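You operate a simulated robot arm through the tools that you are given. There is no shell and no other tool.

The job below is to be done with a simulated robot arm. You get a single attempt, and the scene is never put back.

JOB
Switch off drive shelf C, then move drive 7 to slot S4 and drive 9 to slot S3.
Fine: leave the levers of bays C1 and C3 open.

The check looks at the end state, three seconds after you hand in, the way a careful person would. Anything else that was tipped, shoved, dropped, spilled or broken makes it a failure.

ROBOT AND FRAMES
A 7-joint arm with a two-finger parallel gripper, fixed in place. Base frame: the origin is at the foot of the arm, x ahead of it, y to its left, z up. Lengths are in m, angles in rad, forces in N, time in s.
Its first joint turns from -2.897 to 2.897 rad. Payload 4.4 kg.
The tool frame sits at the grasp point between the pads (the TCP): z along the fingers, y along the line on which they close. The tips reach 0.023 m beyond it. Largest opening 0.094 m; finger width 0.038, thickness 0.01; the body of the gripper, 0.054 by 0.096 m, starts 0.039 m behind the TCP.
Orientation is that of the tool frame in the base frame, as a unit quaternion [w, x, y, z]. With the fingers straight down and closing along the base's y, the tool's x points along the base's -x, its y along +y and its z along -z.

CONTROLS
- The arm moves only by the tool drive_tool. Its argument "motion" is a list of rows, each a list of 6 numbers: the shift along the base's x, y, z in units of 200 mm (1.0 is 200 mm), then the turn, a rotation vector about the base's x, y, z in units of 90 degrees (1.0 is 90 degrees). In form: [[x, y, z, ax, ay, az], ...]. A call has 1 to 20 rows; each row is the pose to reach, as a shift and turn from the pose commanded when the call began. "grip" is the gripper command, from -1 (shut) to 1 (fully open), values between in proportion, set as the call begins (left out, the last holds). A call with a number of a shift or a turn outside -1 to 1 is refused whole. Each row takes 0.2 s and may step no farther than 0.05 m and 0.15 rad from the row before; otherwise, or with a gripper value out of range, the whole call is refused. Where a pose cannot be reached the arm comes as near as it can. A force on the tool above 90 N (or 10 N above the force at the start of the call, whichever is more), or a blocked arm, ends the call early, and 0.2 s more pass. The fingers move at their own pace (about 0.072 m/s each) and stop on an object; they squeeze with about 22 N. The grip force told is the motor's: it shows also when the fingers shut on nothing. Time passes only in rows, and 0.2 s behind the last, so rows that repeat a pose let the fingers close. It gives the time, the measured TCP pose, the force on the tool (base axes), the opening and the grip force at its end, in the units of the frame above (readings bear some noise), with the torque about the TCP (base axes, N m) and any sound that the robot's microphone picked up.
- Cameras (640 x 400 px; columns grow to the right, rows downward): "scene" is fixed at [0.4011, 0.4984, 1.6121]; the picture's right is [-0.50, -0.87, 0.00], its down [-0.28, 0.16, -0.94] and it looks along [0.82, -0.47, -0.33] (base axes); focal length 332 px, centre (320, 200). "wrist" rides on the gripper at [0.086, 0.016, -0.075] in the tool frame; the picture's right is [-0.18, 0.98, 0.00], its down [-0.58, -0.11, -0.81] and it looks along [-0.79, -0.15, 0.59] (tool axes); focal length 243 px, centre (320, 200). There is no depth. A picture from a camera that has moved, and an enlarged one, comes with that camera's place and axes in the base frame and with its lens.
- camera(camera): a new picture of that camera. The clock stands still meanwhile.
- inspect(camera, box): a new picture of the part [left, top, right, bottom] of that camera's present view, enlarged. The clock stands still meanwhile.
- finish_job(): hands the job in; it is judged then, once.

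Places have to be worked out from the pictures, the camera data and where the tool is seen. Open the gripper and draw the arm clear of the work before you hand the job in, unless the task says otherwise.

The tools are called after "Call:" by a JSON object that holds its "op" and its "data". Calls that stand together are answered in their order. drive_tool: Moves the arm, as the interface text tells. Its arguments: {"type":"object","properties":{"motion":{"type":"array"},"grip":{"type":"number"}},"required":["motion"]} The other tools are called the same way: camera (camera) takes a picture; inspect (camera, box) takes an enlarged picture of a part of a camera's view; finish_job () hands the job in.

At the start:

```text
clock: 0.0
ee_pos: [0.7494, -0.1676, 1.443]
orientation: [0.0, 0.0, 1.0, 0.0]
wrist_force: [0.8, -0.3, 0.2]
moment: [-0.01, 0.04, 0.0]
finger_gap: 0.0942
grasp_force: 0.1
```

scene: 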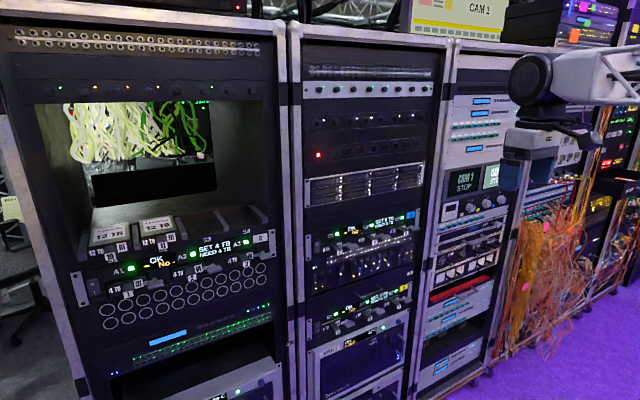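
wrist: 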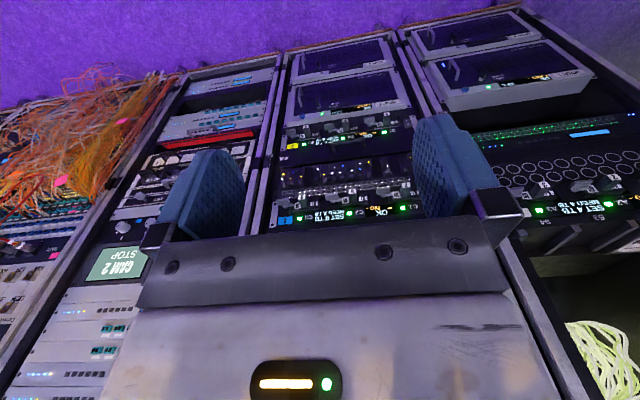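

The scene shows several racks with drive shelves; I need a closer look to find shelves A/B/C, the slots S1–S4, and the drives. I'll enlarge several parts of the view first.

Call:
{"op": "inspect", "data": {"camera": "scene", "box": [60, 200, 300, 350]}}

Call:
{"op": "inspect", "data": {"camera": "scene", "box": [290, 200, 450, 300]}}

Call:
{"op": "inspect", "data": {"camera": "scene", "box": [290, 275, 450, 375]}}

Call:
{"op": "inspect", "data": {"camera": "scene", "box": [60, 290, 300, 400]}}

```text
2.67 times, centred on (180, 275) of scene
camera zoom: at [0.4011, 0.4984, 1.6121], right [-0.5, -0.87, 0.0], down [-0.28, 0.16, -0.94], along [0.82, -0.47, -0.33], focal length 885 px, centre (693, 0)
```

zoom: 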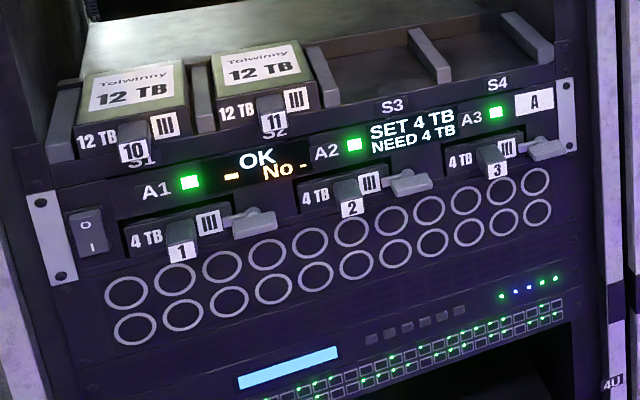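

```text
4.00 times, centred on (370, 250) of scene
camera zoom: at [0.4011, 0.4984, 1.6121], right [-0.5, -0.87, 0.0], down [-0.28, 0.16, -0.94], along [0.82, -0.47, -0.33], focal length 1328 px, centre (120, 0)
```

zoom: 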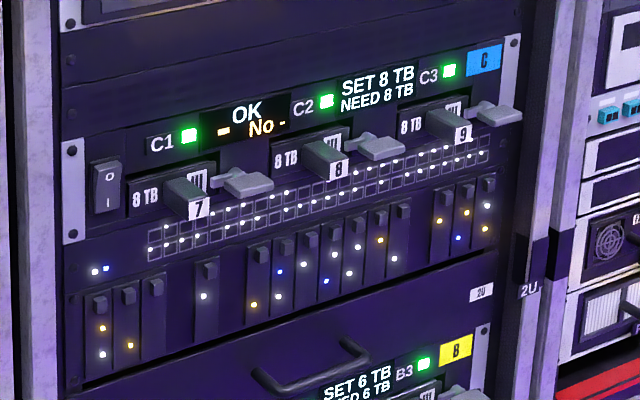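

```text
4.00 times, centred on (370, 325) of scene
camera zoom: at [0.4011, 0.4984, 1.6121], right [-0.5, -0.87, 0.0], down [-0.28, 0.16, -0.94], along [0.82, -0.47, -0.33], focal length 1328 px, centre (120, -300)
```

zoom: 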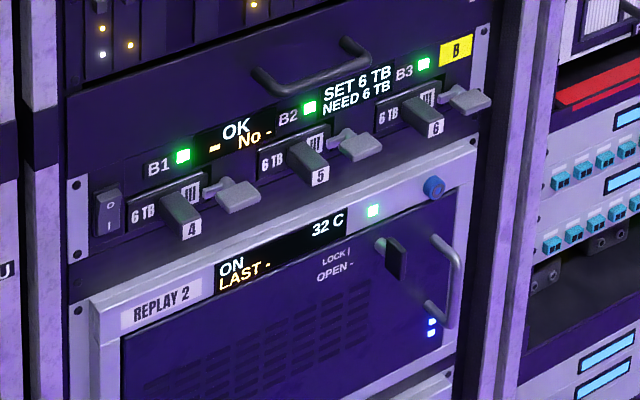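

```text
2.67 times, centred on (180, 345) of scene
camera zoom: at [0.4011, 0.4984, 1.6121], right [-0.5, -0.87, 0.0], down [-0.28, 0.16, -0.94], along [0.82, -0.47, -0.33], focal length 885 px, centre (693, -187)
```

zoom: 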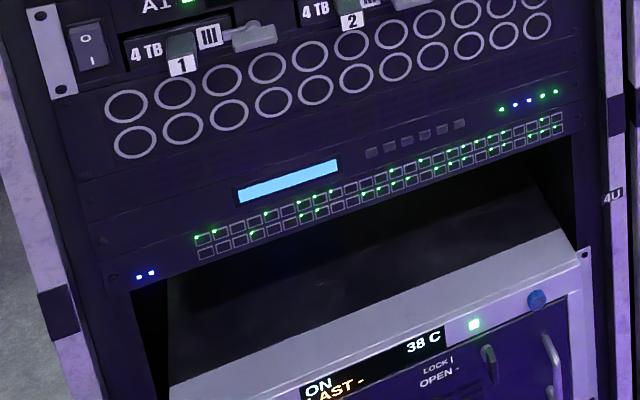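

Triangulating the blue "C" label from both cameras gives about (1.23, -0.37, 1.155), so the rack fronts lie near x≈1.22, and slots S3/S4 near y≈0.36/0.26, z≈1.23. I'll look closer at the wrist view and at details of the slots, handles and levers.

Call:
{"op": "inspect", "data": {"camera": "wrist", "box": [240, 100, 440, 240]}}

Call:
{"op": "inspect", "data": {"camera": "wrist", "box": [460, 120, 640, 260]}}

Call:
{"op": "inspect", "data": {"camera": "scene", "box": [305, 225, 385, 275]}}

Call:
{"op": "inspect", "data": {"camera": "scene", "box": [160, 200, 280, 275]}}

Call:
{"op": "inspect", "data": {"camera": "scene", "box": [370, 205, 434, 245]}}

Call:
{"op": "inspect", "data": {"camera": "scene", "box": [470, 0, 640, 200]}}

```text
2.86 times, centred on (340, 170) of wrist
camera zoom: at [0.6628, -0.1514, 1.518], right [0.18, 0.98, 0.0], down [0.58, -0.11, 0.81], along [0.79, -0.15, -0.59], focal length 693 px, centre (263, 286)
```

zoom: 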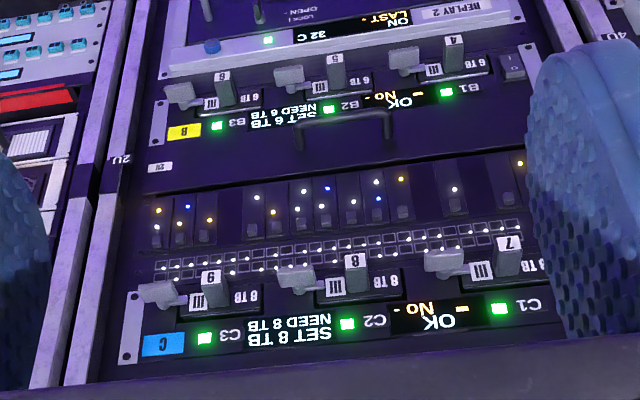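

```text
2.86 times, centred on (550, 190) of wrist
camera zoom: at [0.6628, -0.1514, 1.518], right [0.18, 0.98, 0.0], down [0.58, -0.11, 0.81], along [0.79, -0.15, -0.59], focal length 693 px, centre (-337, 229)
```

zoom: 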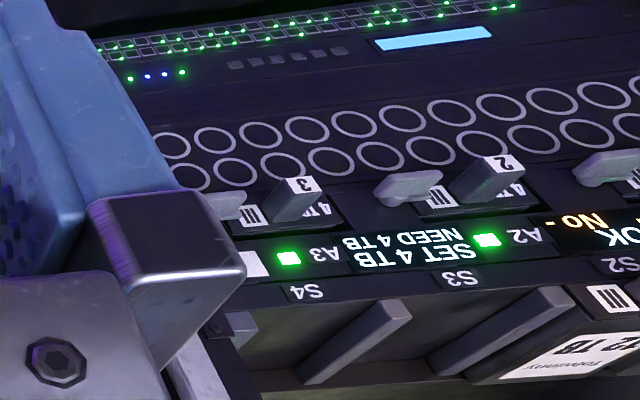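

```text
8.00 times, centred on (345, 250) of scene
camera zoom: at [0.4011, 0.4984, 1.6121], right [-0.5, -0.87, 0.0], down [-0.28, 0.16, -0.94], along [0.82, -0.47, -0.33], focal length 2656 px, centre (120, -200)
```

zoom: 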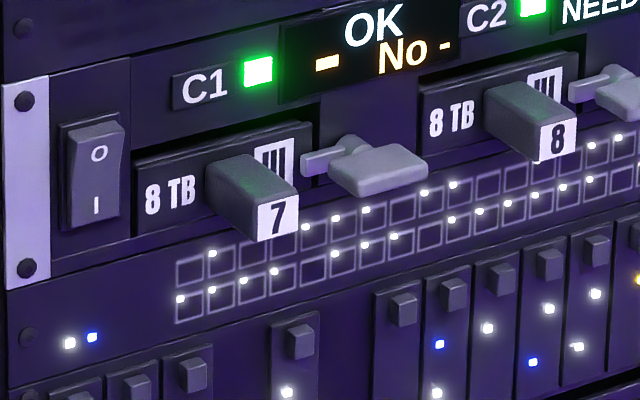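

```text
5.33 times, centred on (220, 238) of scene
camera zoom: at [0.4011, 0.4984, 1.6121], right [-0.5, -0.87, 0.0], down [-0.28, 0.16, -0.94], along [0.82, -0.47, -0.33], focal length 1770 px, centre (853, 0)
```

zoom: 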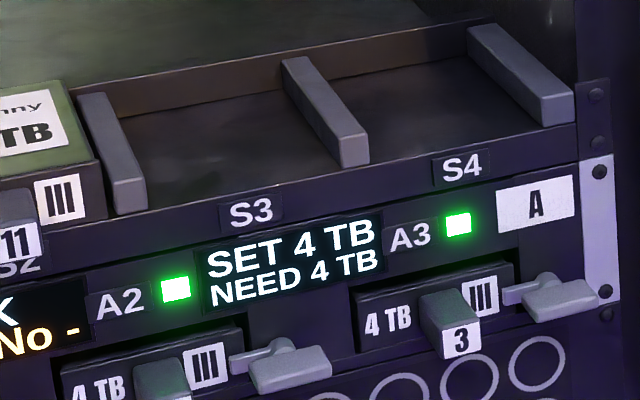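

```text
10.00 times, centred on (402, 225) of scene
camera zoom: at [0.4011, 0.4984, 1.6121], right [-0.5, -0.87, 0.0], down [-0.28, 0.16, -0.94], along [0.82, -0.47, -0.33], focal length 3320 px, centre (-500, -50)
```

zoom: 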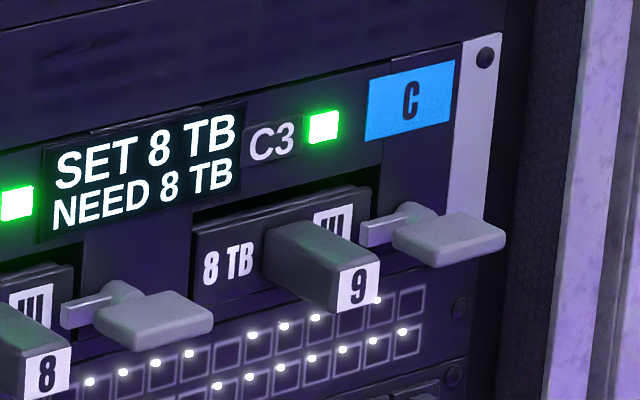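

```text
2.00 times, centred on (555, 100) of scene
camera zoom: at [0.4011, 0.4984, 1.6121], right [-0.5, -0.87, 0.0], down [-0.28, 0.16, -0.94], along [0.82, -0.47, -0.33], focal length 664 px, centre (-150, 400)
```

zoom: 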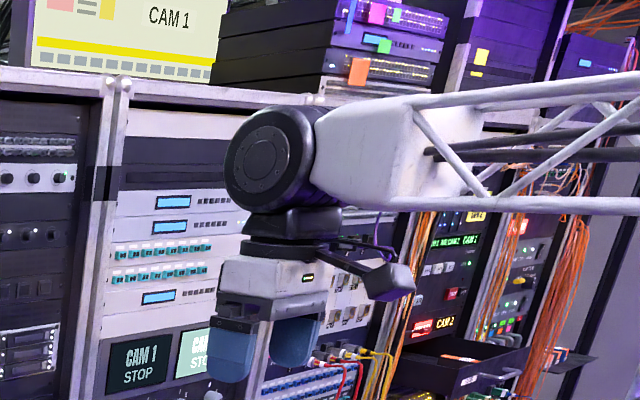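

The levers look like rotary latches just right of each drive, with a small tongue over the drive's right edge, and the rocker has O on top. I'll first pitch the tool forward to horizontal, staying well clear of the racks, to see whether that posture is reachable.

Call:
{"op": "drive_tool", "data": {"motion": [[0, 0, 0, 0, -0.0909, 0], [0, 0, 0, 0, -0.1818, 0], [0, 0, 0, 0, -0.2727, 0], [0, 0, 0, 0, -0.3636, 0], [0, 0, 0, 0, -0.4545, 0], [0, 0, 0, 0, -0.5454, 0], [0, 0, 0, 0, -0.6363, 0], [0, 0, 0, 0, -0.7272, 0], [0, 0, 0, 0, -0.8181, 0], [0, 0, 0, 0, -0.909, 0], [0, 0, 0, 0, -1, 0]]}}

Call:
{"op": "camera", "data": {"camera": "wrist"}}

Call:
{"op": "camera", "data": {"camera": "scene"}}

```text
clock: 2.6
ee_pos: [0.7842, -0.1766, 1.381]
orientation: [0.68, 0.008, 0.733, 0.009]
wrist_force: [1.0, -0.9, -0.2]
moment: [-0.03, -0.05, -0.01]
finger_gap: 0.0941
grasp_force: 0.1
stopped in row 11: the arm was blocked; the commanded pose is now the measured one
```

```text
taken
camera wrist: at [0.7036, -0.1607, 1.3014], right [0.02, 0.98, 0.21], down [-0.76, -0.12, 0.64], along [0.65, -0.17, 0.74], focal length 243 px, centre (320, 200)
```

wrist: 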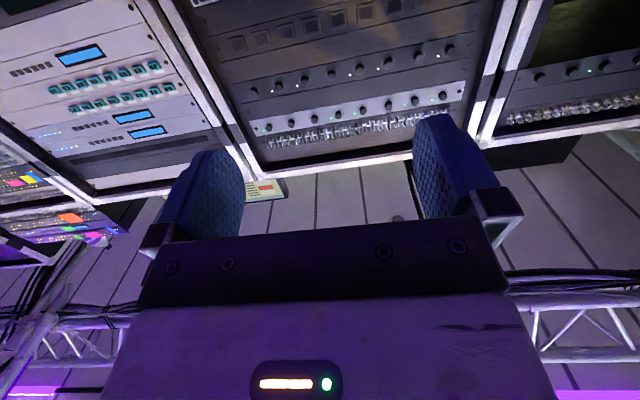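

```text
taken
```

scene: 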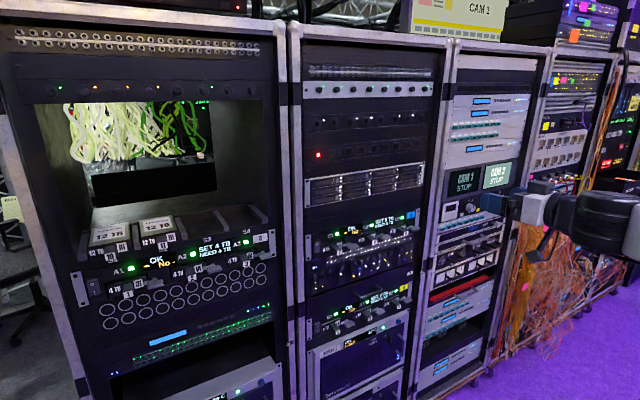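

The tool is now about 4° below horizontal (joint limit here), with the camera underneath. I'll test rolling about the forward axis, since a camera above or beside the gripper could be more useful, staying in this clear spot.

Call:
{"op": "drive_tool", "data": {"motion": [[0, 0, 0, 0.0909, 0, 0], [0, 0, 0, 0.1818, 0, 0], [0, 0, 0, 0.2727, 0, 0], [0, 0, 0, 0.3636, 0, 0], [0, 0, 0, 0.4545, 0, 0], [0, 0, 0, 0.5454, 0, 0], [0, 0, 0, 0.6363, 0, 0], [0, 0, 0, 0.7272, 0, 0], [0, 0, 0, 0.8181, 0, 0], [0, 0, 0, 0.909, 0, 0], [0, 0, 0, 1, 0, 0]]}}

Call:
{"op": "camera", "data": {"camera": "wrist"}}

Call:
{"op": "camera", "data": {"camera": "scene"}}

```text
clock: 5.0
ee_pos: [0.7832, -0.1786, 1.386]
orientation: [0.477, 0.489, 0.511, 0.523]
wrist_force: [-0.1, 0.0, 0.9]
moment: [0.03, -0.02, 0.0]
finger_gap: 0.0939
grasp_force: 0.1
```

```text
taken
camera wrist: at [0.7027, -0.0979, 1.405], right [0.01, -0.21, 0.98], down [-0.76, -0.63, -0.12], along [0.64, -0.75, -0.17], focal length 243 px, centre (320, 200)
```

wrist: 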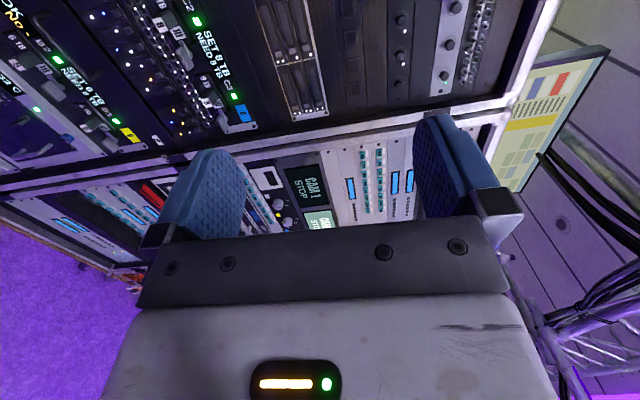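

```text
taken
```

scene: 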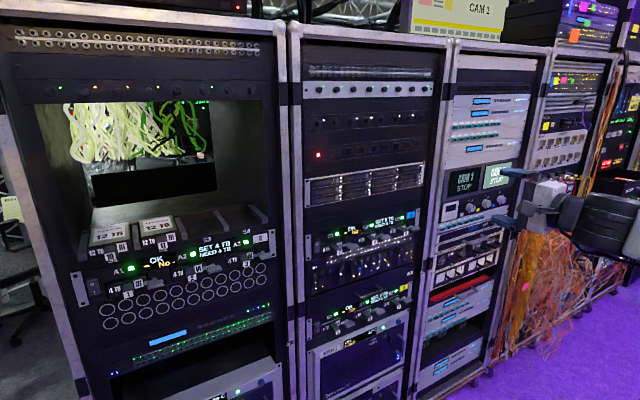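

Rolling +90° worked. I'll try the next 90° so that the camera ends up above the gripper.

Call:
{"op": "drive_tool", "data": {"motion": [[0, 0, 0, 0.0909, 0, 0], [0, 0, 0, 0.1818, 0, 0], [0, 0, 0, 0.2727, 0, 0], [0, 0, 0, 0.3636, 0, 0], [0, 0, 0, 0.4545, 0, 0], [0, 0, 0, 0.5454, 0, 0], [0, 0, 0, 0.6363, 0, 0], [0, 0, 0, 0.7272, 0, 0], [0, 0, 0, 0.8181, 0, 0], [0, 0, 0, 0.909, 0, 0], [0, 0, 0, 1, 0, 0]]}}

Call:
{"op": "camera", "data": {"camera": "wrist"}}

```text
clock: 7.4
ee_pos: [0.7831, -0.1785, 1.3869]
orientation: [-0.008, 0.682, -0.008, 0.731]
wrist_force: [0.6, 0.4, 0.2]
moment: [0.04, 0.0, -0.01]
finger_gap: 0.0938
grasp_force: 0.1
```

```text
taken
camera wrist: at [0.702, -0.1963, 1.4679], right [0.01, -0.98, -0.21], down [-0.76, 0.12, -0.63], along [0.64, 0.17, -0.75], focal length 243 px, centre (320, 200)
```

wrist: 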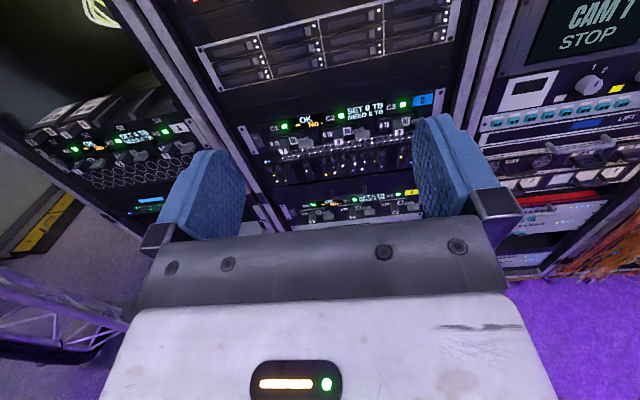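

The camera-above posture works. I'll level the tool and move closer to shelf C (staying ~0.2 m from the rack face) to get a good close-up for locating the switch, handles and levers.

Call:
{"op": "drive_tool", "data": {"motion": [[0.164, 0.04, -0.0975, 0, 0.0075, 0], [0.328, 0.08, -0.195, 0, 0.015, 0], [0.492, 0.12, -0.2925, 0, 0.0225, 0], [0.656, 0.16, -0.39, 0, 0.03, 0], [0.82, 0.2, -0.4875, 0, 0.0375, 0], [0.985, 0.24, -0.585, 0, 0.0445, 0], [0.985, 0.24, -0.585, 0, 0.0445, 0]]}}

Call:
{"op": "camera", "data": {"camera": "wrist"}}

Call:
{"op": "camera", "data": {"camera": "scene"}}

```text
clock: 9.0
ee_pos: [0.9802, -0.1291, 1.2678]
orientation: [-0.009, 0.707, -0.007, 0.707]
wrist_force: [-0.5, 0.7, 0.6]
moment: [0.0, 0.0, 0.02]
finger_gap: 0.094
grasp_force: 0.0
```

```text
taken
camera wrist: at [0.905, -0.1469, 1.3559], right [0.0, -0.98, -0.21], down [-0.81, 0.12, -0.58], along [0.59, 0.17, -0.79], focal length 243 px, centre (320, 200)
```

wrist: 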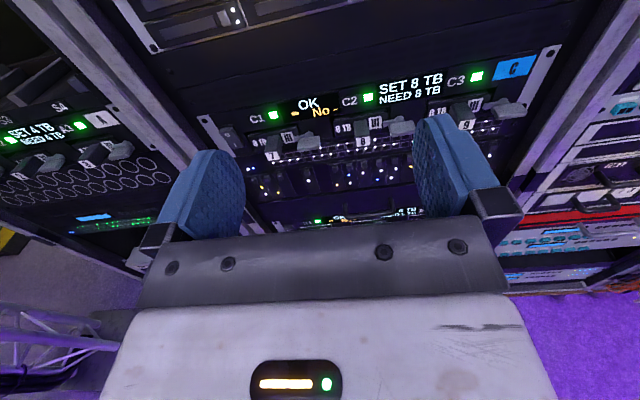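

```text
taken
```

scene: 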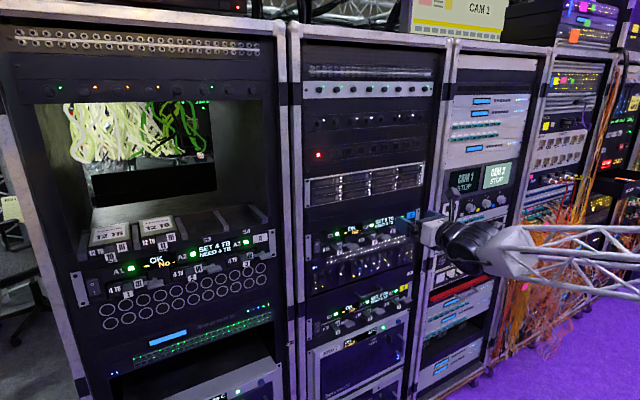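

I can see shelf C from above now. I'll enlarge it for measurement.

Call:
{"op": "inspect", "data": {"camera": "wrist", "box": [190, 80, 370, 200]}}

Call:
{"op": "inspect", "data": {"camera": "wrist", "box": [360, 40, 560, 165]}}

Call:
{"op": "inspect", "data": {"camera": "wrist", "box": [0, 70, 180, 190]}}

```text
3.33 times, centred on (280, 140) of wrist
camera zoom: at [0.905, -0.1469, 1.3559], right [0.0, -0.98, -0.21], down [-0.81, 0.12, -0.58], along [0.59, 0.17, -0.79], focal length 809 px, centre (453, 400)
```

zoom: 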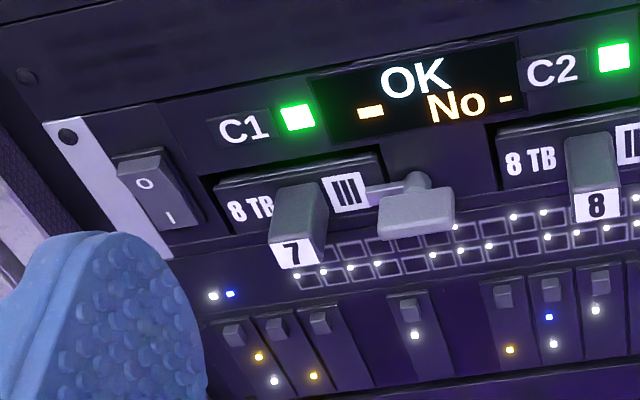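

```text
3.20 times, centred on (460, 102) of wrist
camera zoom: at [0.905, -0.1469, 1.3559], right [0.0, -0.98, -0.21], down [-0.81, 0.12, -0.58], along [0.59, 0.17, -0.79], focal length 776 px, centre (-128, 512)
```

zoom: 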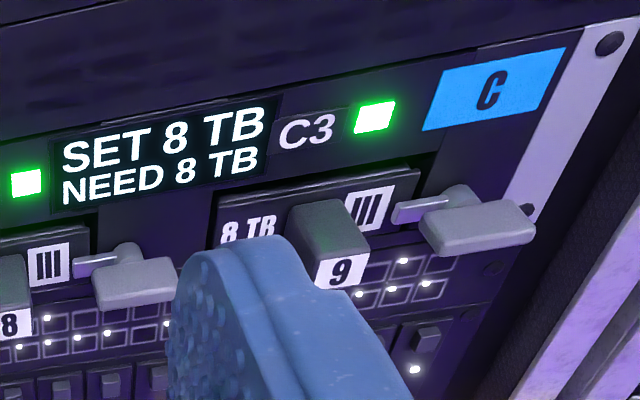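

```text
3.33 times, centred on (90, 130) of wrist
camera zoom: at [0.905, -0.1469, 1.3559], right [0.0, -0.98, -0.21], down [-0.81, 0.12, -0.58], along [0.59, 0.17, -0.79], focal length 809 px, centre (1087, 433)
```

zoom: 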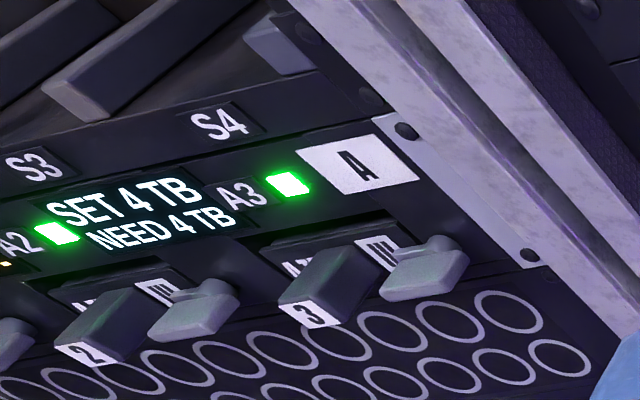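

Measurements so far (base frame): rocker switch centre ≈(1.21, 0.042, 1.136) with "O" at z≈1.147; handle 7 front ≈(1.177, −0.021, 1.116); lever C1 wing centred on its pivot ≈(1.183, −0.079, 1.117). I'll roll to the camera-left posture (fingers closing vertically), close the fingers and come in front of the switch at a distance.

Call:
{"op": "drive_tool", "data": {"motion": [[0.03, 0.078, -0.054, -0.0909, 0, 0], [0.06, 0.156, -0.107, -0.1818, 0, 0], [0.09, 0.234, -0.161, -0.2727, 0, 0], [0.12, 0.311, -0.215, -0.3636, 0, 0], [0.15, 0.389, -0.268, -0.4545, 0, 0], [0.18, 0.467, -0.322, -0.5454, 0, 0], [0.21, 0.545, -0.376, -0.6363, 0, 0], [0.24, 0.622, -0.429, -0.7272, 0, 0], [0.27, 0.7, -0.483, -0.8181, 0, 0], [0.31, 0.778, -0.537, -0.909, 0, 0], [0.35, 0.855, -0.59, -1, 0, 0], [0.35, 0.855, -0.59, -1, 0, 0]], "grip": -1}}

Call:
{"op": "camera", "data": {"camera": "wrist"}}

Call:
{"op": "camera", "data": {"camera": "scene"}}

```text
clock: 11.6
ee_pos: [1.0578, 0.0093, 1.1612]
orientation: [0.475, 0.494, 0.514, 0.516]
wrist_force: [0.1, 0.2, -0.5]
moment: [0.03, -0.04, 0.02]
finger_gap: 0.0
grasp_force: 21.9
out of reach, approached as far as the arm can: row 7, 8, 9, 10, 11, 12
```

```text
taken
camera wrist: at [0.9784, 0.0901, 1.1818], right [0.03, -0.2, 0.98], down [-0.77, -0.63, -0.11], along [0.64, -0.75, -0.18], focal length 243 px, centre (320, 200)
```

wrist: 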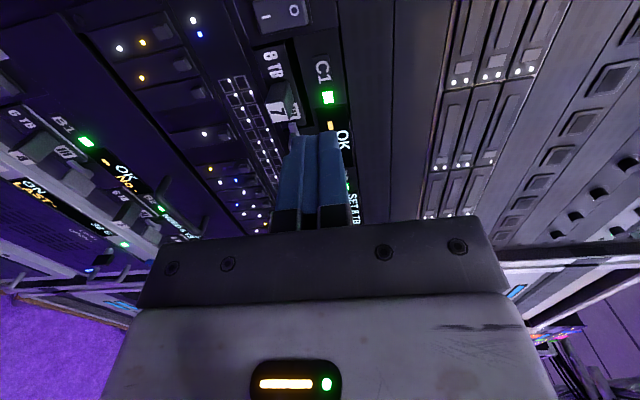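

```text
taken
```

scene: 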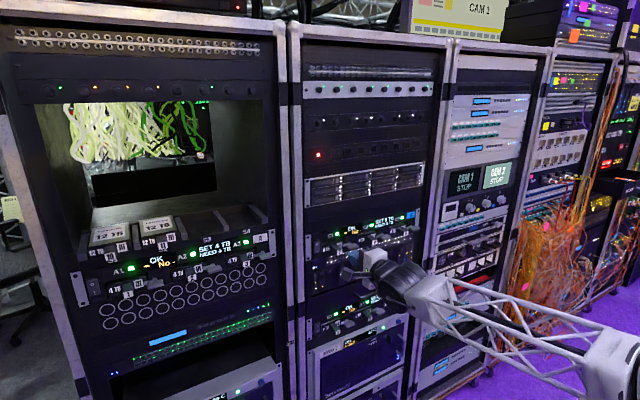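

That roll at this spot is near a reach limit: I stand at (1.058, 0.009, 1.161), about 3 cm short of the commanded y. I'll roll back towards camera-above at this place and see whether the reach improves there.

Call:
{"op": "drive_tool", "data": {"motion": [[0, 0, 0, 0.0909, 0, 0], [0, 0, 0, 0.1818, 0, 0], [0, 0, 0, 0.2727, 0, 0], [0, 0, 0, 0.3636, 0, 0], [0, 0, 0, 0.4545, 0, 0], [0, 0, 0, 0.5454, 0, 0], [0, 0, 0, 0.6363, 0, 0], [0, 0, 0, 0.7272, 0, 0], [0, 0, 0, 0.8181, 0, 0], [0, 0, 0, 0.909, 0, 0], [0, 0, 0, 0.985, 0, 0], [0, 0, 0, 0.985, 0, 0]]}}

Call:
{"op": "camera", "data": {"camera": "wrist"}}

Call:
{"op": "camera", "data": {"camera": "scene"}}

```text
clock: 14.2
ee_pos: [1.06, -0.011, 1.1691]
orientation: [-0.02, 0.688, 0.022, 0.725]
wrist_force: [-1.4, -0.4, 0.2]
moment: [-0.01, 0.02, 0.0]
finger_gap: 0.0
grasp_force: 21.9
out of reach, approached as far as the arm can: row 5, 6, 7, 8, 9, 10, 11, 12
```

```text
taken
camera wrist: at [0.9827, -0.0319, 1.2526], right [0.07, -0.98, -0.18], down [-0.78, 0.06, -0.62], along [0.62, 0.18, -0.76], focal length 243 px, centre (320, 200)
```

wrist: 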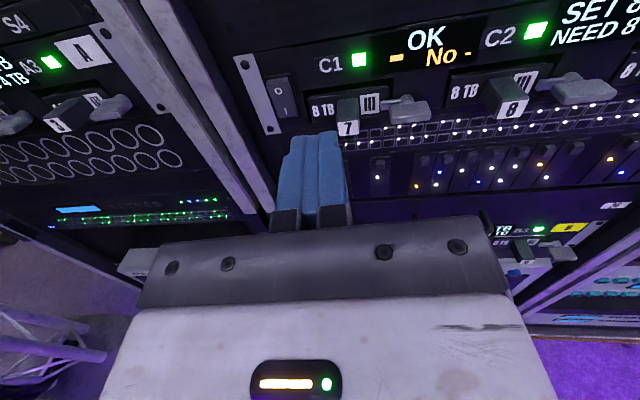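

```text
taken
```

scene: 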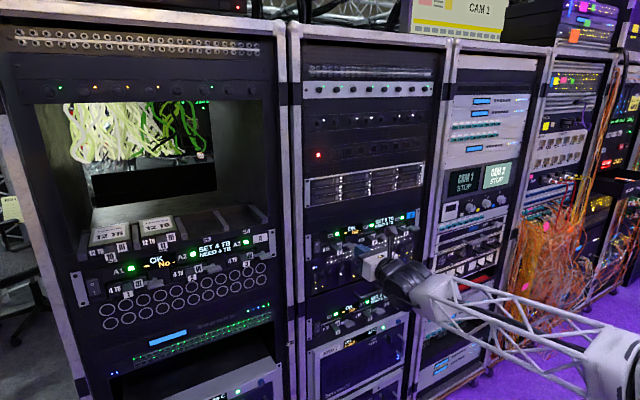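

Still about 5 cm short in y here. Let me look at the arm's posture to understand what limits it.

Call:
{"op": "inspect", "data": {"camera": "scene", "box": [340, 200, 640, 400]}}

```text
2.00 times, centred on (490, 300) of scene
camera zoom: at [0.4011, 0.4984, 1.6121], right [-0.5, -0.87, 0.0], down [-0.28, 0.16, -0.94], along [0.82, -0.47, -0.33], focal length 664 px, centre (-20, 0)
```

zoom: 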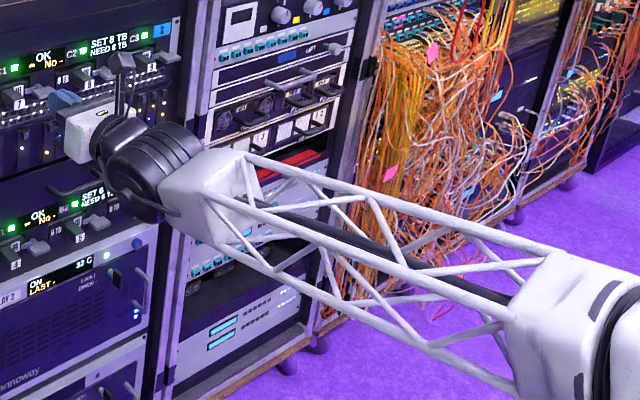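

The forearm is nearly in line with the tool, so this is likely a wrist joint limit tied to the roll. I'll roll back by 180° towards the original side (camera below) at the same commanded place and see whether the target becomes reachable.

Call:
{"op": "drive_tool", "data": {"motion": [[0, 0, 0, -0.0909, 0, 0], [0, 0, 0, -0.1818, 0, 0], [0, 0, 0, -0.2727, 0, 0], [0, 0, 0, -0.3636, 0, 0], [0, 0, 0, -0.4545, 0, 0], [0, 0, 0, -0.5454, 0, 0], [0, 0, 0, -0.6363, 0, 0], [0, 0, 0, -0.7272, 0, 0], [0, 0, 0, -0.8181, 0, 0], [0, 0, 0, -0.909, 0, 0], [0, 0, 0, -1, 0, 0]]}}

Call:
{"op": "drive_tool", "data": {"motion": [[0, 0, 0, -0.0909, 0, 0], [0, 0, 0, -0.1818, 0, 0], [0, 0, 0, -0.2727, 0, 0], [0, 0, 0, -0.3636, 0, 0], [0, 0, 0, -0.4545, 0, 0], [0, 0, 0, -0.5454, 0, 0], [0, 0, 0, -0.6363, 0, 0], [0, 0, 0, -0.7272, 0, 0], [0, 0, 0, -0.8181, 0, 0], [0, 0, 0, -0.909, 0, 0], [0, 0, 0, -1, 0, 0], [0, 0, 0, -1, 0, 0]]}}

Call:
{"op": "camera", "data": {"camera": "scene"}}

Call:
{"op": "camera", "data": {"camera": "wrist"}}

```text
clock: 16.6
ee_pos: [1.0617, -0.0101, 1.1691]
orientation: [0.48, 0.489, 0.521, 0.509]
wrist_force: [-0.5, -0.6, 0.5]
moment: [0.01, 0.01, -0.01]
finger_gap: 0.0002
grasp_force: 21.7
out of reach, approached as far as the arm can: row 1, 2, 3
```

```text
clock: 19.2
ee_pos: [1.0631, -0.0208, 1.1675]
orientation: [0.669, 0.007, 0.743, 0.024]
wrist_force: [0.1, 0.2, 0.1]
moment: [-0.02, -0.03, -0.01]
finger_gap: 0.0
grasp_force: 21.9
out of reach, approached as far as the arm can: row 8, 9, 10, 11
```

```text
taken
```

scene: 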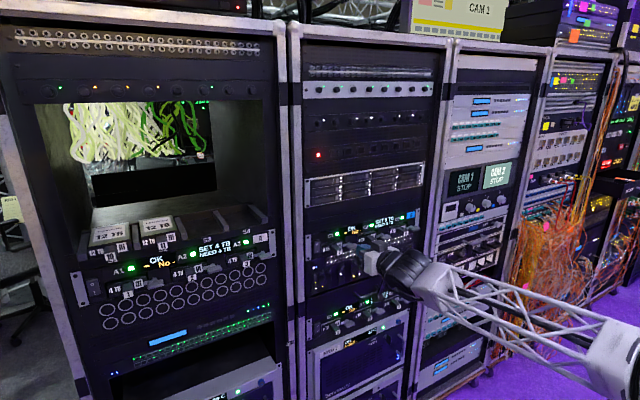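

```text
taken
camera wrist: at [0.9794, -0.0036, 1.0916], right [0.0, 0.97, 0.23], down [-0.74, -0.15, 0.66], along [0.68, -0.17, 0.72], focal length 243 px, centre (320, 200)
```

wrist: 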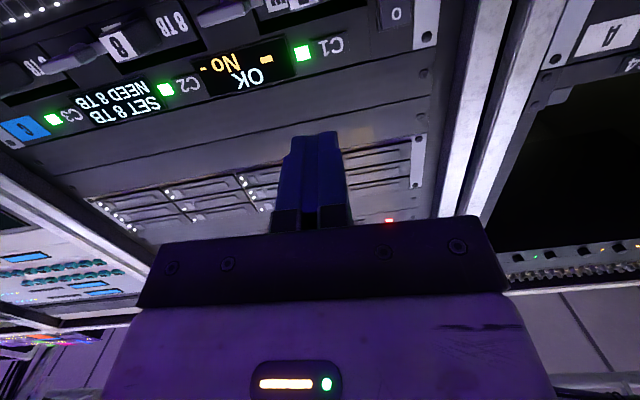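

It seems the commanded pose follows the reached one, and intermediate rolls (camera-left) are comfortable here. I'll roll back to camera-left and then try moving in y alone.

Call:
{"op": "drive_tool", "data": {"motion": [[0, 0, 0, 0.0909, 0, 0], [0, 0, 0, 0.1818, 0, 0], [0, 0, 0, 0.2727, 0, 0], [0, 0, 0, 0.3636, 0, 0], [0, 0, 0, 0.4545, 0, 0], [0, 0, 0, 0.5454, 0, 0], [0, 0, 0, 0.6363, 0, 0], [0, 0, 0, 0.7272, 0, 0], [0, 0, 0, 0.8181, 0, 0], [0, 0, 0, 0.909, 0, 0], [0, 0, 0, 1, 0, 0]]}}

Call:
{"op": "drive_tool", "data": {"motion": [[0, 0.05, 0, 0, 0, 0], [0, 0.1, 0, 0, 0, 0], [0, 0.15, 0, 0, 0, 0], [0, 0.2, 0, 0, 0, 0], [0, 0.25, 0, 0, 0, 0], [0, 0.3, 0, 0, 0, 0]]}}

```text
clock: 21.6
ee_pos: [1.0606, -0.0107, 1.1668]
orientation: [0.48, 0.489, 0.52, 0.51]
wrist_force: [-0.7, -0.4, 0.0]
moment: [0.02, -0.01, -0.03]
finger_gap: 0.0001
grasp_force: 22.2
out of reach, approached as far as the arm can: row 1, 2, 3
```

```text
clock: 23.0
ee_pos: [1.0631, 0.0368, 1.1727]
orientation: [0.474, 0.485, 0.527, 0.513]
wrist_force: [-0.8, 1.0, 0.4]
moment: [0.0, 0.0, 0.01]
finger_gap: 0.0002
grasp_force: 21.1
out of reach, approached as far as the arm can: row 4, 5, 6
```

I'm at y=0.037 now, with only a centimetre shortfall. Let me test whether lowering z is possible from here.

Call:
{"op": "drive_tool", "data": {"motion": [[0, 0, -0.05, 0, 0, 0], [0, 0, -0.1, 0, 0, 0], [0, 0, -0.15, 0, 0, 0]]}}

Call:
{"op": "camera", "data": {"camera": "scene"}}

```text
clock: 23.8
ee_pos: [1.068, 0.0284, 1.1458]
orientation: [0.474, 0.486, 0.526, 0.512]
wrist_force: [-0.4, -0.3, 1.2]
moment: [0.03, 0.06, -0.01]
finger_gap: 0.0
grasp_force: 21.8
out of reach, approached as far as the arm can: row 1, 2, 3
```

```text
taken
```

scene: 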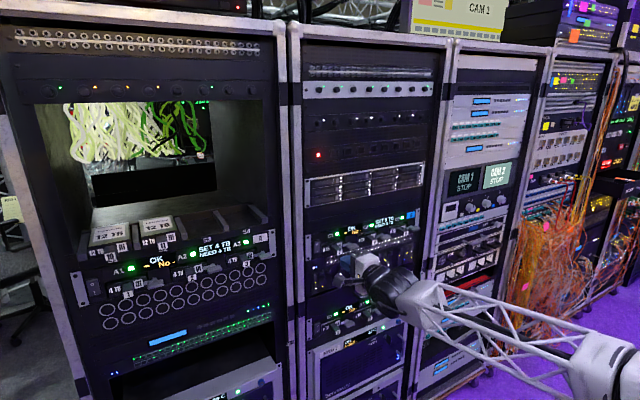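

The shortfalls trade off against +x, so it looks like an inner (folding) limit that should vanish farther forward. I'll step forward to x≈1.13 and toward y=0.042, z=1.152 — the tips stay ~5 cm off the switch.

Call:
{"op": "drive_tool", "data": {"motion": [[0.15, 0, 0, 0, 0, 0], [0.3, 0.03, 0.01, 0, 0, 0], [0.3, 0.07, 0.03, 0, 0, 0], [0.3, 0.07, 0.03, 0, 0, 0]]}}

Call:
{"op": "camera", "data": {"camera": "wrist"}}

Call:
{"op": "camera", "data": {"camera": "scene"}}

```text
clock: 24.8
ee_pos: [1.1273, 0.0413, 1.1522]
orientation: [0.477, 0.486, 0.524, 0.511]
wrist_force: [0.0, -0.4, 0.2]
moment: [-0.01, 0.01, -0.03]
finger_gap: 0.0
grasp_force: 22.0
```

```text
taken
camera wrist: at [1.0476, 0.1229, 1.1714], right [0.04, -0.18, 0.98], down [-0.76, -0.64, -0.09], along [0.64, -0.75, -0.16], focal length 243 px, centre (320, 200)
```

wrist: 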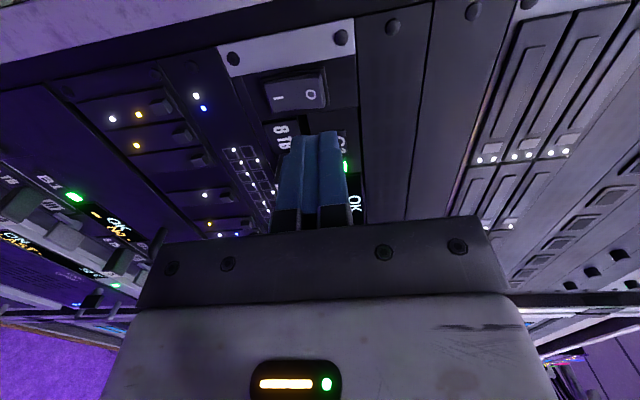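

```text
taken
```

scene: 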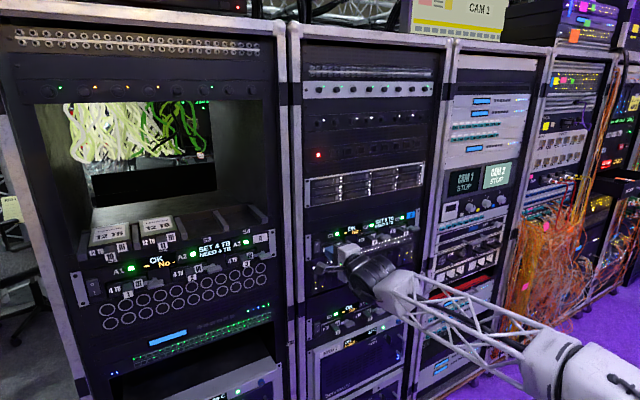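

The pose is reachable here. The new view confirms the "O" mark at about (1.21, 0.044, 1.145) and "I" at z≈1.124. I'll straighten the tool (yaw −4°, pitch +1°) and approach to tips at x≈1.188.

Call:
{"op": "drive_tool", "data": {"motion": [[0.05, 0, 0, 0, -0.007, -0.023], [0.1, 0.004, -0.005, 0, -0.01375, -0.0458], [0.15, 0.008, -0.01, 0, -0.01375, -0.0458], [0.19, 0.009, -0.01, 0, -0.01375, -0.0458], [0.19, 0.009, -0.01, 0, -0.01375, -0.0458]]}}

Call:
{"op": "camera", "data": {"camera": "wrist"}}

Call:
{"op": "inspect", "data": {"camera": "scene", "box": [290, 200, 450, 300]}}

```text
clock: 26.0
ee_pos: [1.1528, 0.0259, 1.1481]
orientation: [0.473, 0.497, 0.526, 0.502]
wrist_force: [0.2, -0.2, 0.5]
moment: [0.0, 0.01, 0.01]
finger_gap: 0.0
grasp_force: 21.8
out of reach, approached as far as the arm can: row 1, 2, 3, 4
```

```text
taken
camera wrist: at [1.0743, 0.1077, 1.1688], right [0.06, -0.18, 0.98], down [-0.77, -0.63, -0.07], along [0.63, -0.76, -0.18], focal length 243 px, centre (320, 200)
```

wrist: 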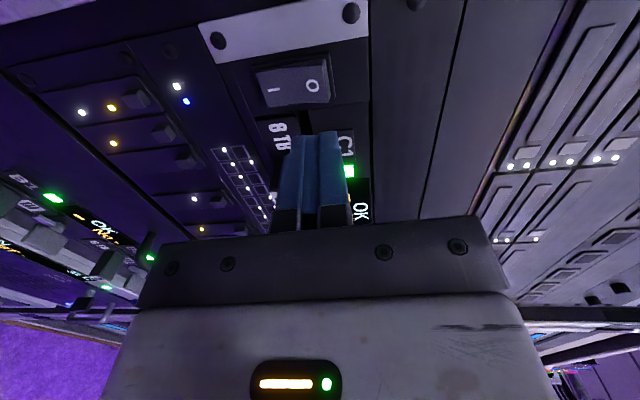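

```text
4.00 times, centred on (370, 250) of scene
camera zoom: at [0.4011, 0.4984, 1.6121], right [-0.5, -0.87, 0.0], down [-0.28, 0.16, -0.94], along [0.82, -0.47, -0.33], focal length 1328 px, centre (120, 0)
```

zoom: 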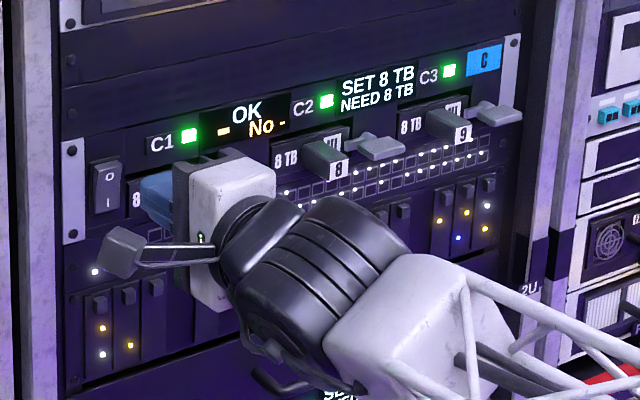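

Straightening the yaw is what the arm resists, so a tool yawed a few degrees left is its natural posture here. That's fine for pressing; I'll allow more left yaw and move to y=0.043, z=1.150 with tips still ~1.5 cm off the switch.

Call:
{"op": "drive_tool", "data": {"motion": [[0.02, 0.03, 0.005, 0, 0, 0.03], [0.04, 0.06, 0.01, 0, 0, 0.06], [0.06, 0.086, 0.01, 0, 0, 0.06], [0.06, 0.086, 0.01, 0, 0, 0.06]]}}

Call:
{"op": "inspect", "data": {"camera": "wrist", "box": [160, 0, 440, 175]}}

Call:
{"op": "camera", "data": {"camera": "scene"}}

```text
clock: 27.0
ee_pos: [1.1767, 0.0615, 1.1501]
orientation: [0.479, 0.477, 0.522, 0.521]
wrist_force: [-0.2, 0.7, 0.2]
moment: [-0.01, -0.02, 0.02]
finger_gap: 0.0
grasp_force: 22.2
out of reach, approached as far as the arm can: row 1
```

```text
2.29 times, centred on (300, 88) of wrist
camera zoom: at [1.0956, 0.1414, 1.1687], right [0.01, -0.18, 0.98], down [-0.75, -0.65, -0.11], along [0.66, -0.74, -0.15], focal length 555 px, centre (366, 457)
```

zoom: 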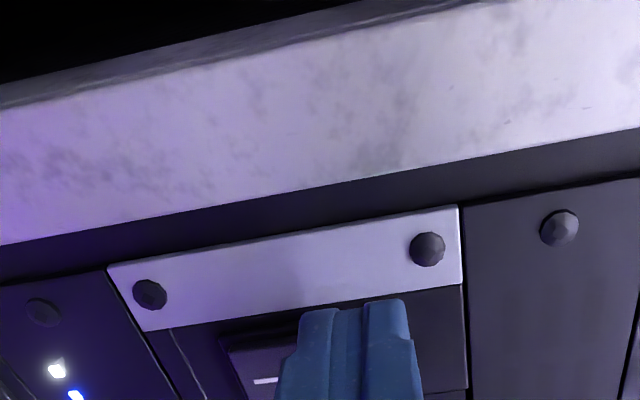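

```text
taken
```

scene: 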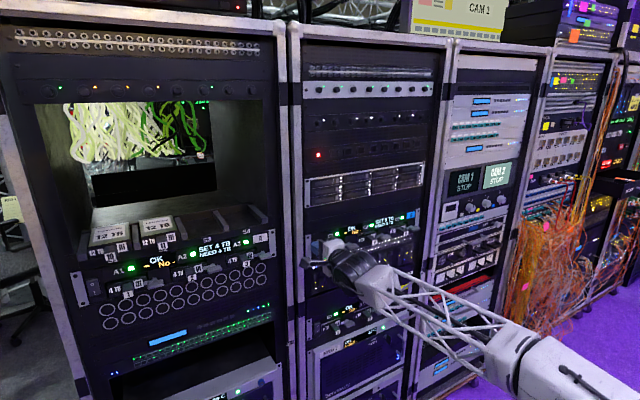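

The tool overshot to y=0.0615 (the earlier target was kept as commanded), so the tip is left of the switch. I'll back off 1 cm and shift right to y≈0.042.

Call:
{"op": "drive_tool", "data": {"motion": [[-0.05, 0, 0, 0, 0, 0], [-0.05, -0.05, 0, 0, 0, 0], [-0.05, -0.0975, 0, 0, 0, 0], [-0.05, -0.0975, 0, 0, 0, 0], [-0.05, -0.0975, 0, 0, 0, 0]]}}

Call:
{"op": "inspect", "data": {"camera": "wrist", "box": [160, 0, 440, 175]}}

Call:
{"op": "inspect", "data": {"camera": "scene", "box": [290, 200, 410, 275]}}

```text
clock: 28.2
ee_pos: [1.1664, 0.0425, 1.1512]
orientation: [0.48, 0.477, 0.521, 0.52]
wrist_force: [-0.5, 0.0, 0.1]
moment: [0.02, 0.02, 0.0]
finger_gap: 0.0
grasp_force: 21.8
```

```text
2.29 times, centred on (300, 88) of wrist
camera zoom: at [1.085, 0.1222, 1.1682], right [0.01, -0.18, 0.98], down [-0.75, -0.65, -0.11], along [0.66, -0.74, -0.15], focal length 555 px, centre (366, 457)
```

zoom: 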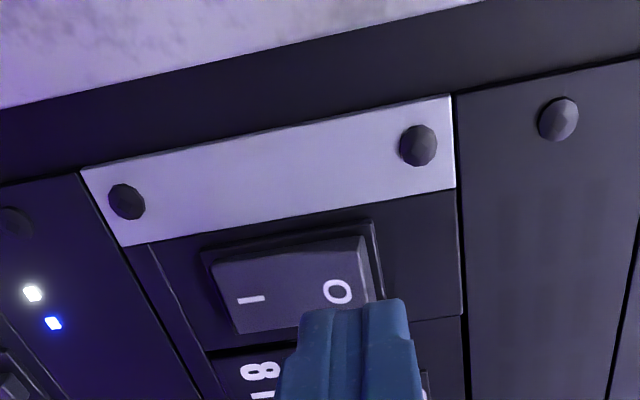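

```text
5.33 times, centred on (350, 238) of scene
camera zoom: at [0.4011, 0.4984, 1.6121], right [-0.5, -0.87, 0.0], down [-0.28, 0.16, -0.94], along [0.82, -0.47, -0.33], focal length 1770 px, centre (160, 0)
```

zoom: 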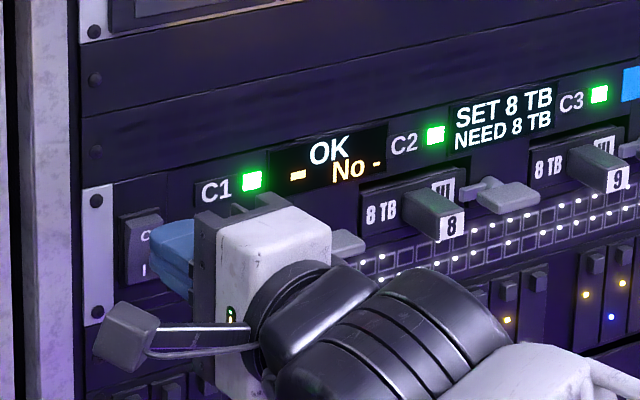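

The closed tips now point at the "O" half, about 1.5 cm in front of it. I'll advance slowly and watch the force.

Call:
{"op": "drive_tool", "data": {"motion": [[0.02, 0, 0, 0, 0, 0], [0.04, 0, 0, 0, 0, 0], [0.06, 0, 0, 0, 0, 0], [0.075, 0, 0, 0, 0, 0]]}}

Call:
{"op": "inspect", "data": {"camera": "wrist", "box": [160, 0, 440, 175]}}

```text
clock: 29.2
ee_pos: [1.182, 0.0417, 1.152]
orientation: [0.479, 0.477, 0.521, 0.521]
wrist_force: [0.5, 1.0, 0.6]
moment: [-0.02, -0.03, -0.01]
finger_gap: 0.0
grasp_force: 22.1
```

```text
2.29 times, centred on (300, 88) of wrist
camera zoom: at [1.0997, 0.1218, 1.1687], right [0.01, -0.18, 0.98], down [-0.75, -0.65, -0.11], along [0.66, -0.74, -0.15], focal length 555 px, centre (366, 457)
```

zoom: 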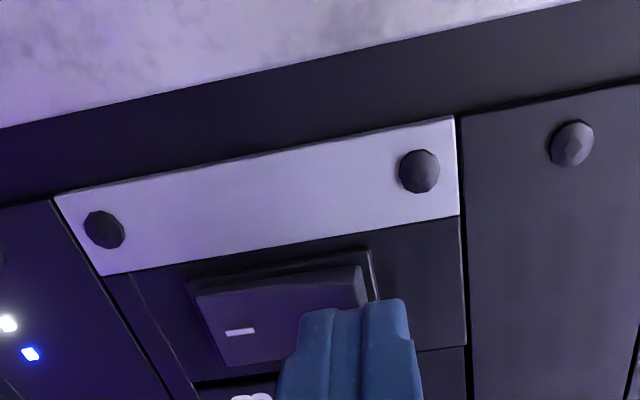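

No contact yet (tip x≈1.205), aligned over the upper half (rocker spans z≈1.117–1.156). I'll continue in 2–3 mm steps.

Call:
{"op": "drive_tool", "data": {"motion": [[0.0125, 0, -0.005, 0, 0, 0], [0.025, 0, -0.005, 0, 0, 0], [0.0375, 0, -0.005, 0, 0, 0]]}}

Call:
{"op": "inspect", "data": {"camera": "wrist", "box": [160, 0, 440, 175]}}

Call:
{"op": "inspect", "data": {"camera": "scene", "box": [290, 200, 410, 275]}}

```text
clock: 30.0
ee_pos: [1.1889, 0.0431, 1.1521]
orientation: [0.479, 0.477, 0.521, 0.521]
wrist_force: [-0.1, 0.3, 0.3]
moment: [0.01, 0.03, -0.01]
finger_gap: 0.0003
grasp_force: 21.9
```

```text
2.29 times, centred on (300, 88) of wrist
camera zoom: at [1.1077, 0.1219, 1.1686], right [0.01, -0.18, 0.98], down [-0.75, -0.65, -0.11], along [0.66, -0.74, -0.15], focal length 555 px, centre (366, 457)
```

zoom: 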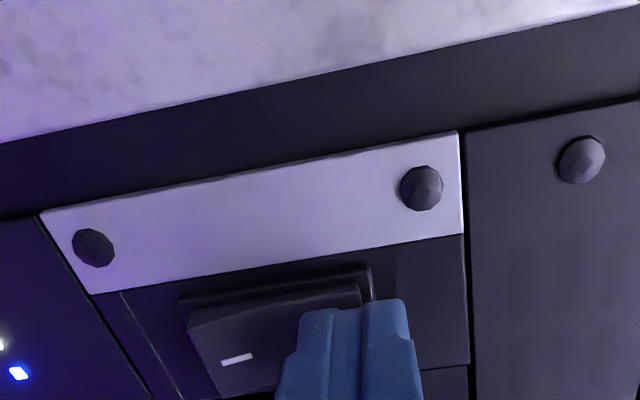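

```text
5.33 times, centred on (350, 238) of scene
camera zoom: at [0.4011, 0.4984, 1.6121], right [-0.5, -0.87, 0.0], down [-0.28, 0.16, -0.94], along [0.82, -0.47, -0.33], focal length 1770 px, centre (160, 0)
```

zoom: 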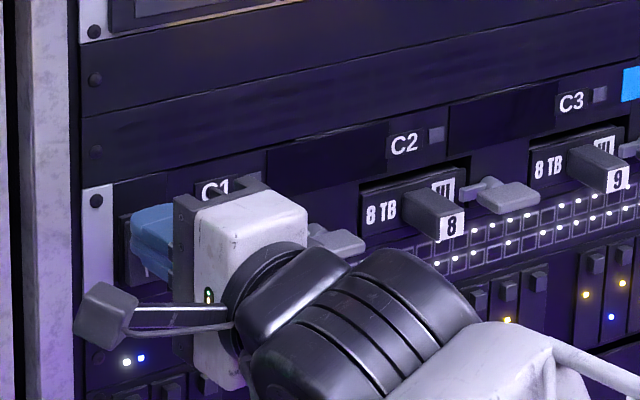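

Shelf C's displays and LEDs went dark — it's switched off. I'll back away straight, then check the rocker and lever C1.

Call:
{"op": "drive_tool", "data": {"motion": [[-0.06, 0, 0, 0, 0, 0], [-0.12, 0, 0, 0, 0, 0], [-0.2, 0, 0, 0, 0, 0], [-0.28, 0, 0, 0, 0, 0], [-0.28, -0.15, -0.03, 0, 0, 0], [-0.28, -0.3, -0.06, 0, 0, 0], [-0.28, -0.45, -0.1, 0, 0, 0], [-0.28, -0.6, -0.14, 0, 0, 0], [-0.28, -0.6, -0.14, 0, 0, 0]]}}

Call:
{"op": "camera", "data": {"camera": "wrist"}}

Call:
{"op": "inspect", "data": {"camera": "scene", "box": [290, 200, 450, 300]}}

```text
clock: 32.0
ee_pos: [1.134, -0.0794, 1.1233]
orientation: [0.48, 0.477, 0.52, 0.521]
wrist_force: [-0.1, 0.6, -0.3]
moment: [-0.01, 0.02, -0.01]
finger_gap: 0.0001
grasp_force: 22.4
```

```text
taken
camera wrist: at [1.0521, 0.0005, 1.1404], right [0.01, -0.18, 0.98], down [-0.75, -0.65, -0.11], along [0.66, -0.74, -0.15], focal length 243 px, centre (320, 200)
```

wrist: 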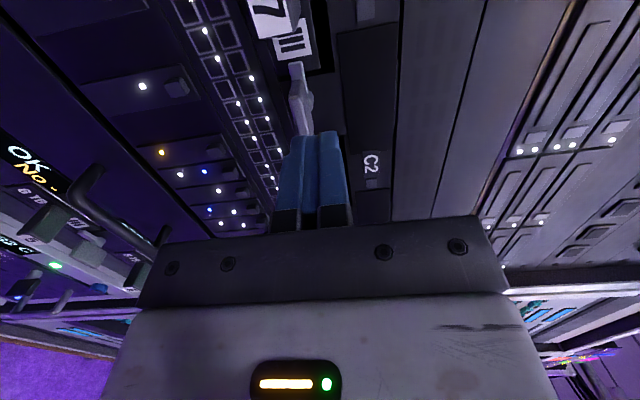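

```text
4.00 times, centred on (370, 250) of scene
camera zoom: at [0.4011, 0.4984, 1.6121], right [-0.5, -0.87, 0.0], down [-0.28, 0.16, -0.94], along [0.82, -0.47, -0.33], focal length 1328 px, centre (120, 0)
```

zoom: 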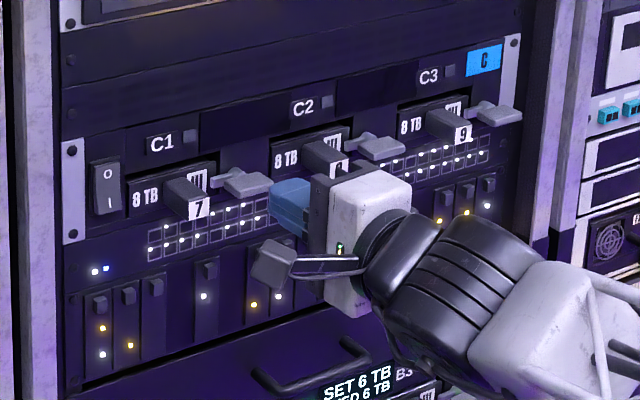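

The rocker stays flipped and shelf C is dark. I'll zoom at lever C1 in the wrist view to fix its exact place before gripping.

Call:
{"op": "inspect", "data": {"camera": "wrist", "box": [240, 0, 400, 140]}}

Call:
{"op": "inspect", "data": {"camera": "scene", "box": [320, 225, 384, 265]}}

```text
2.86 times, centred on (320, 70) of wrist
camera zoom: at [1.0521, 0.0005, 1.1404], right [0.01, -0.18, 0.98], down [-0.75, -0.65, -0.11], along [0.66, -0.74, -0.15], focal length 693 px, centre (320, 571)
```

zoom: 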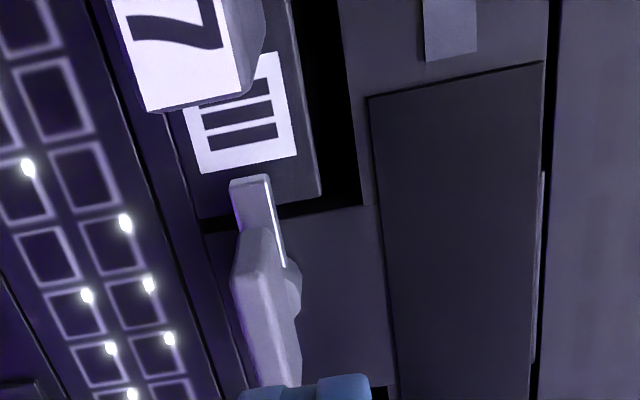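

```text
10.00 times, centred on (352, 245) of scene
camera zoom: at [0.4011, 0.4984, 1.6121], right [-0.5, -0.87, 0.0], down [-0.28, 0.16, -0.94], along [0.82, -0.47, -0.33], focal length 3320 px, centre (0, -250)
```

zoom: 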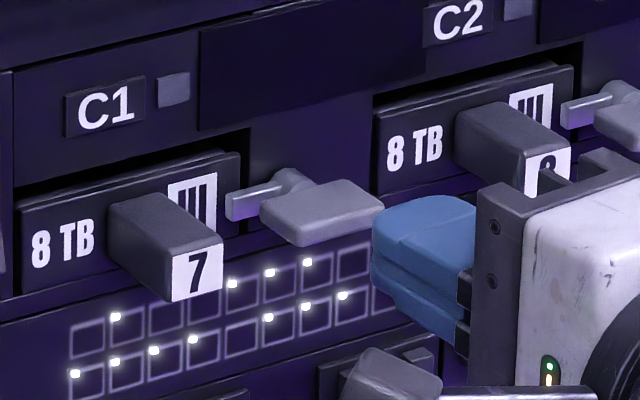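

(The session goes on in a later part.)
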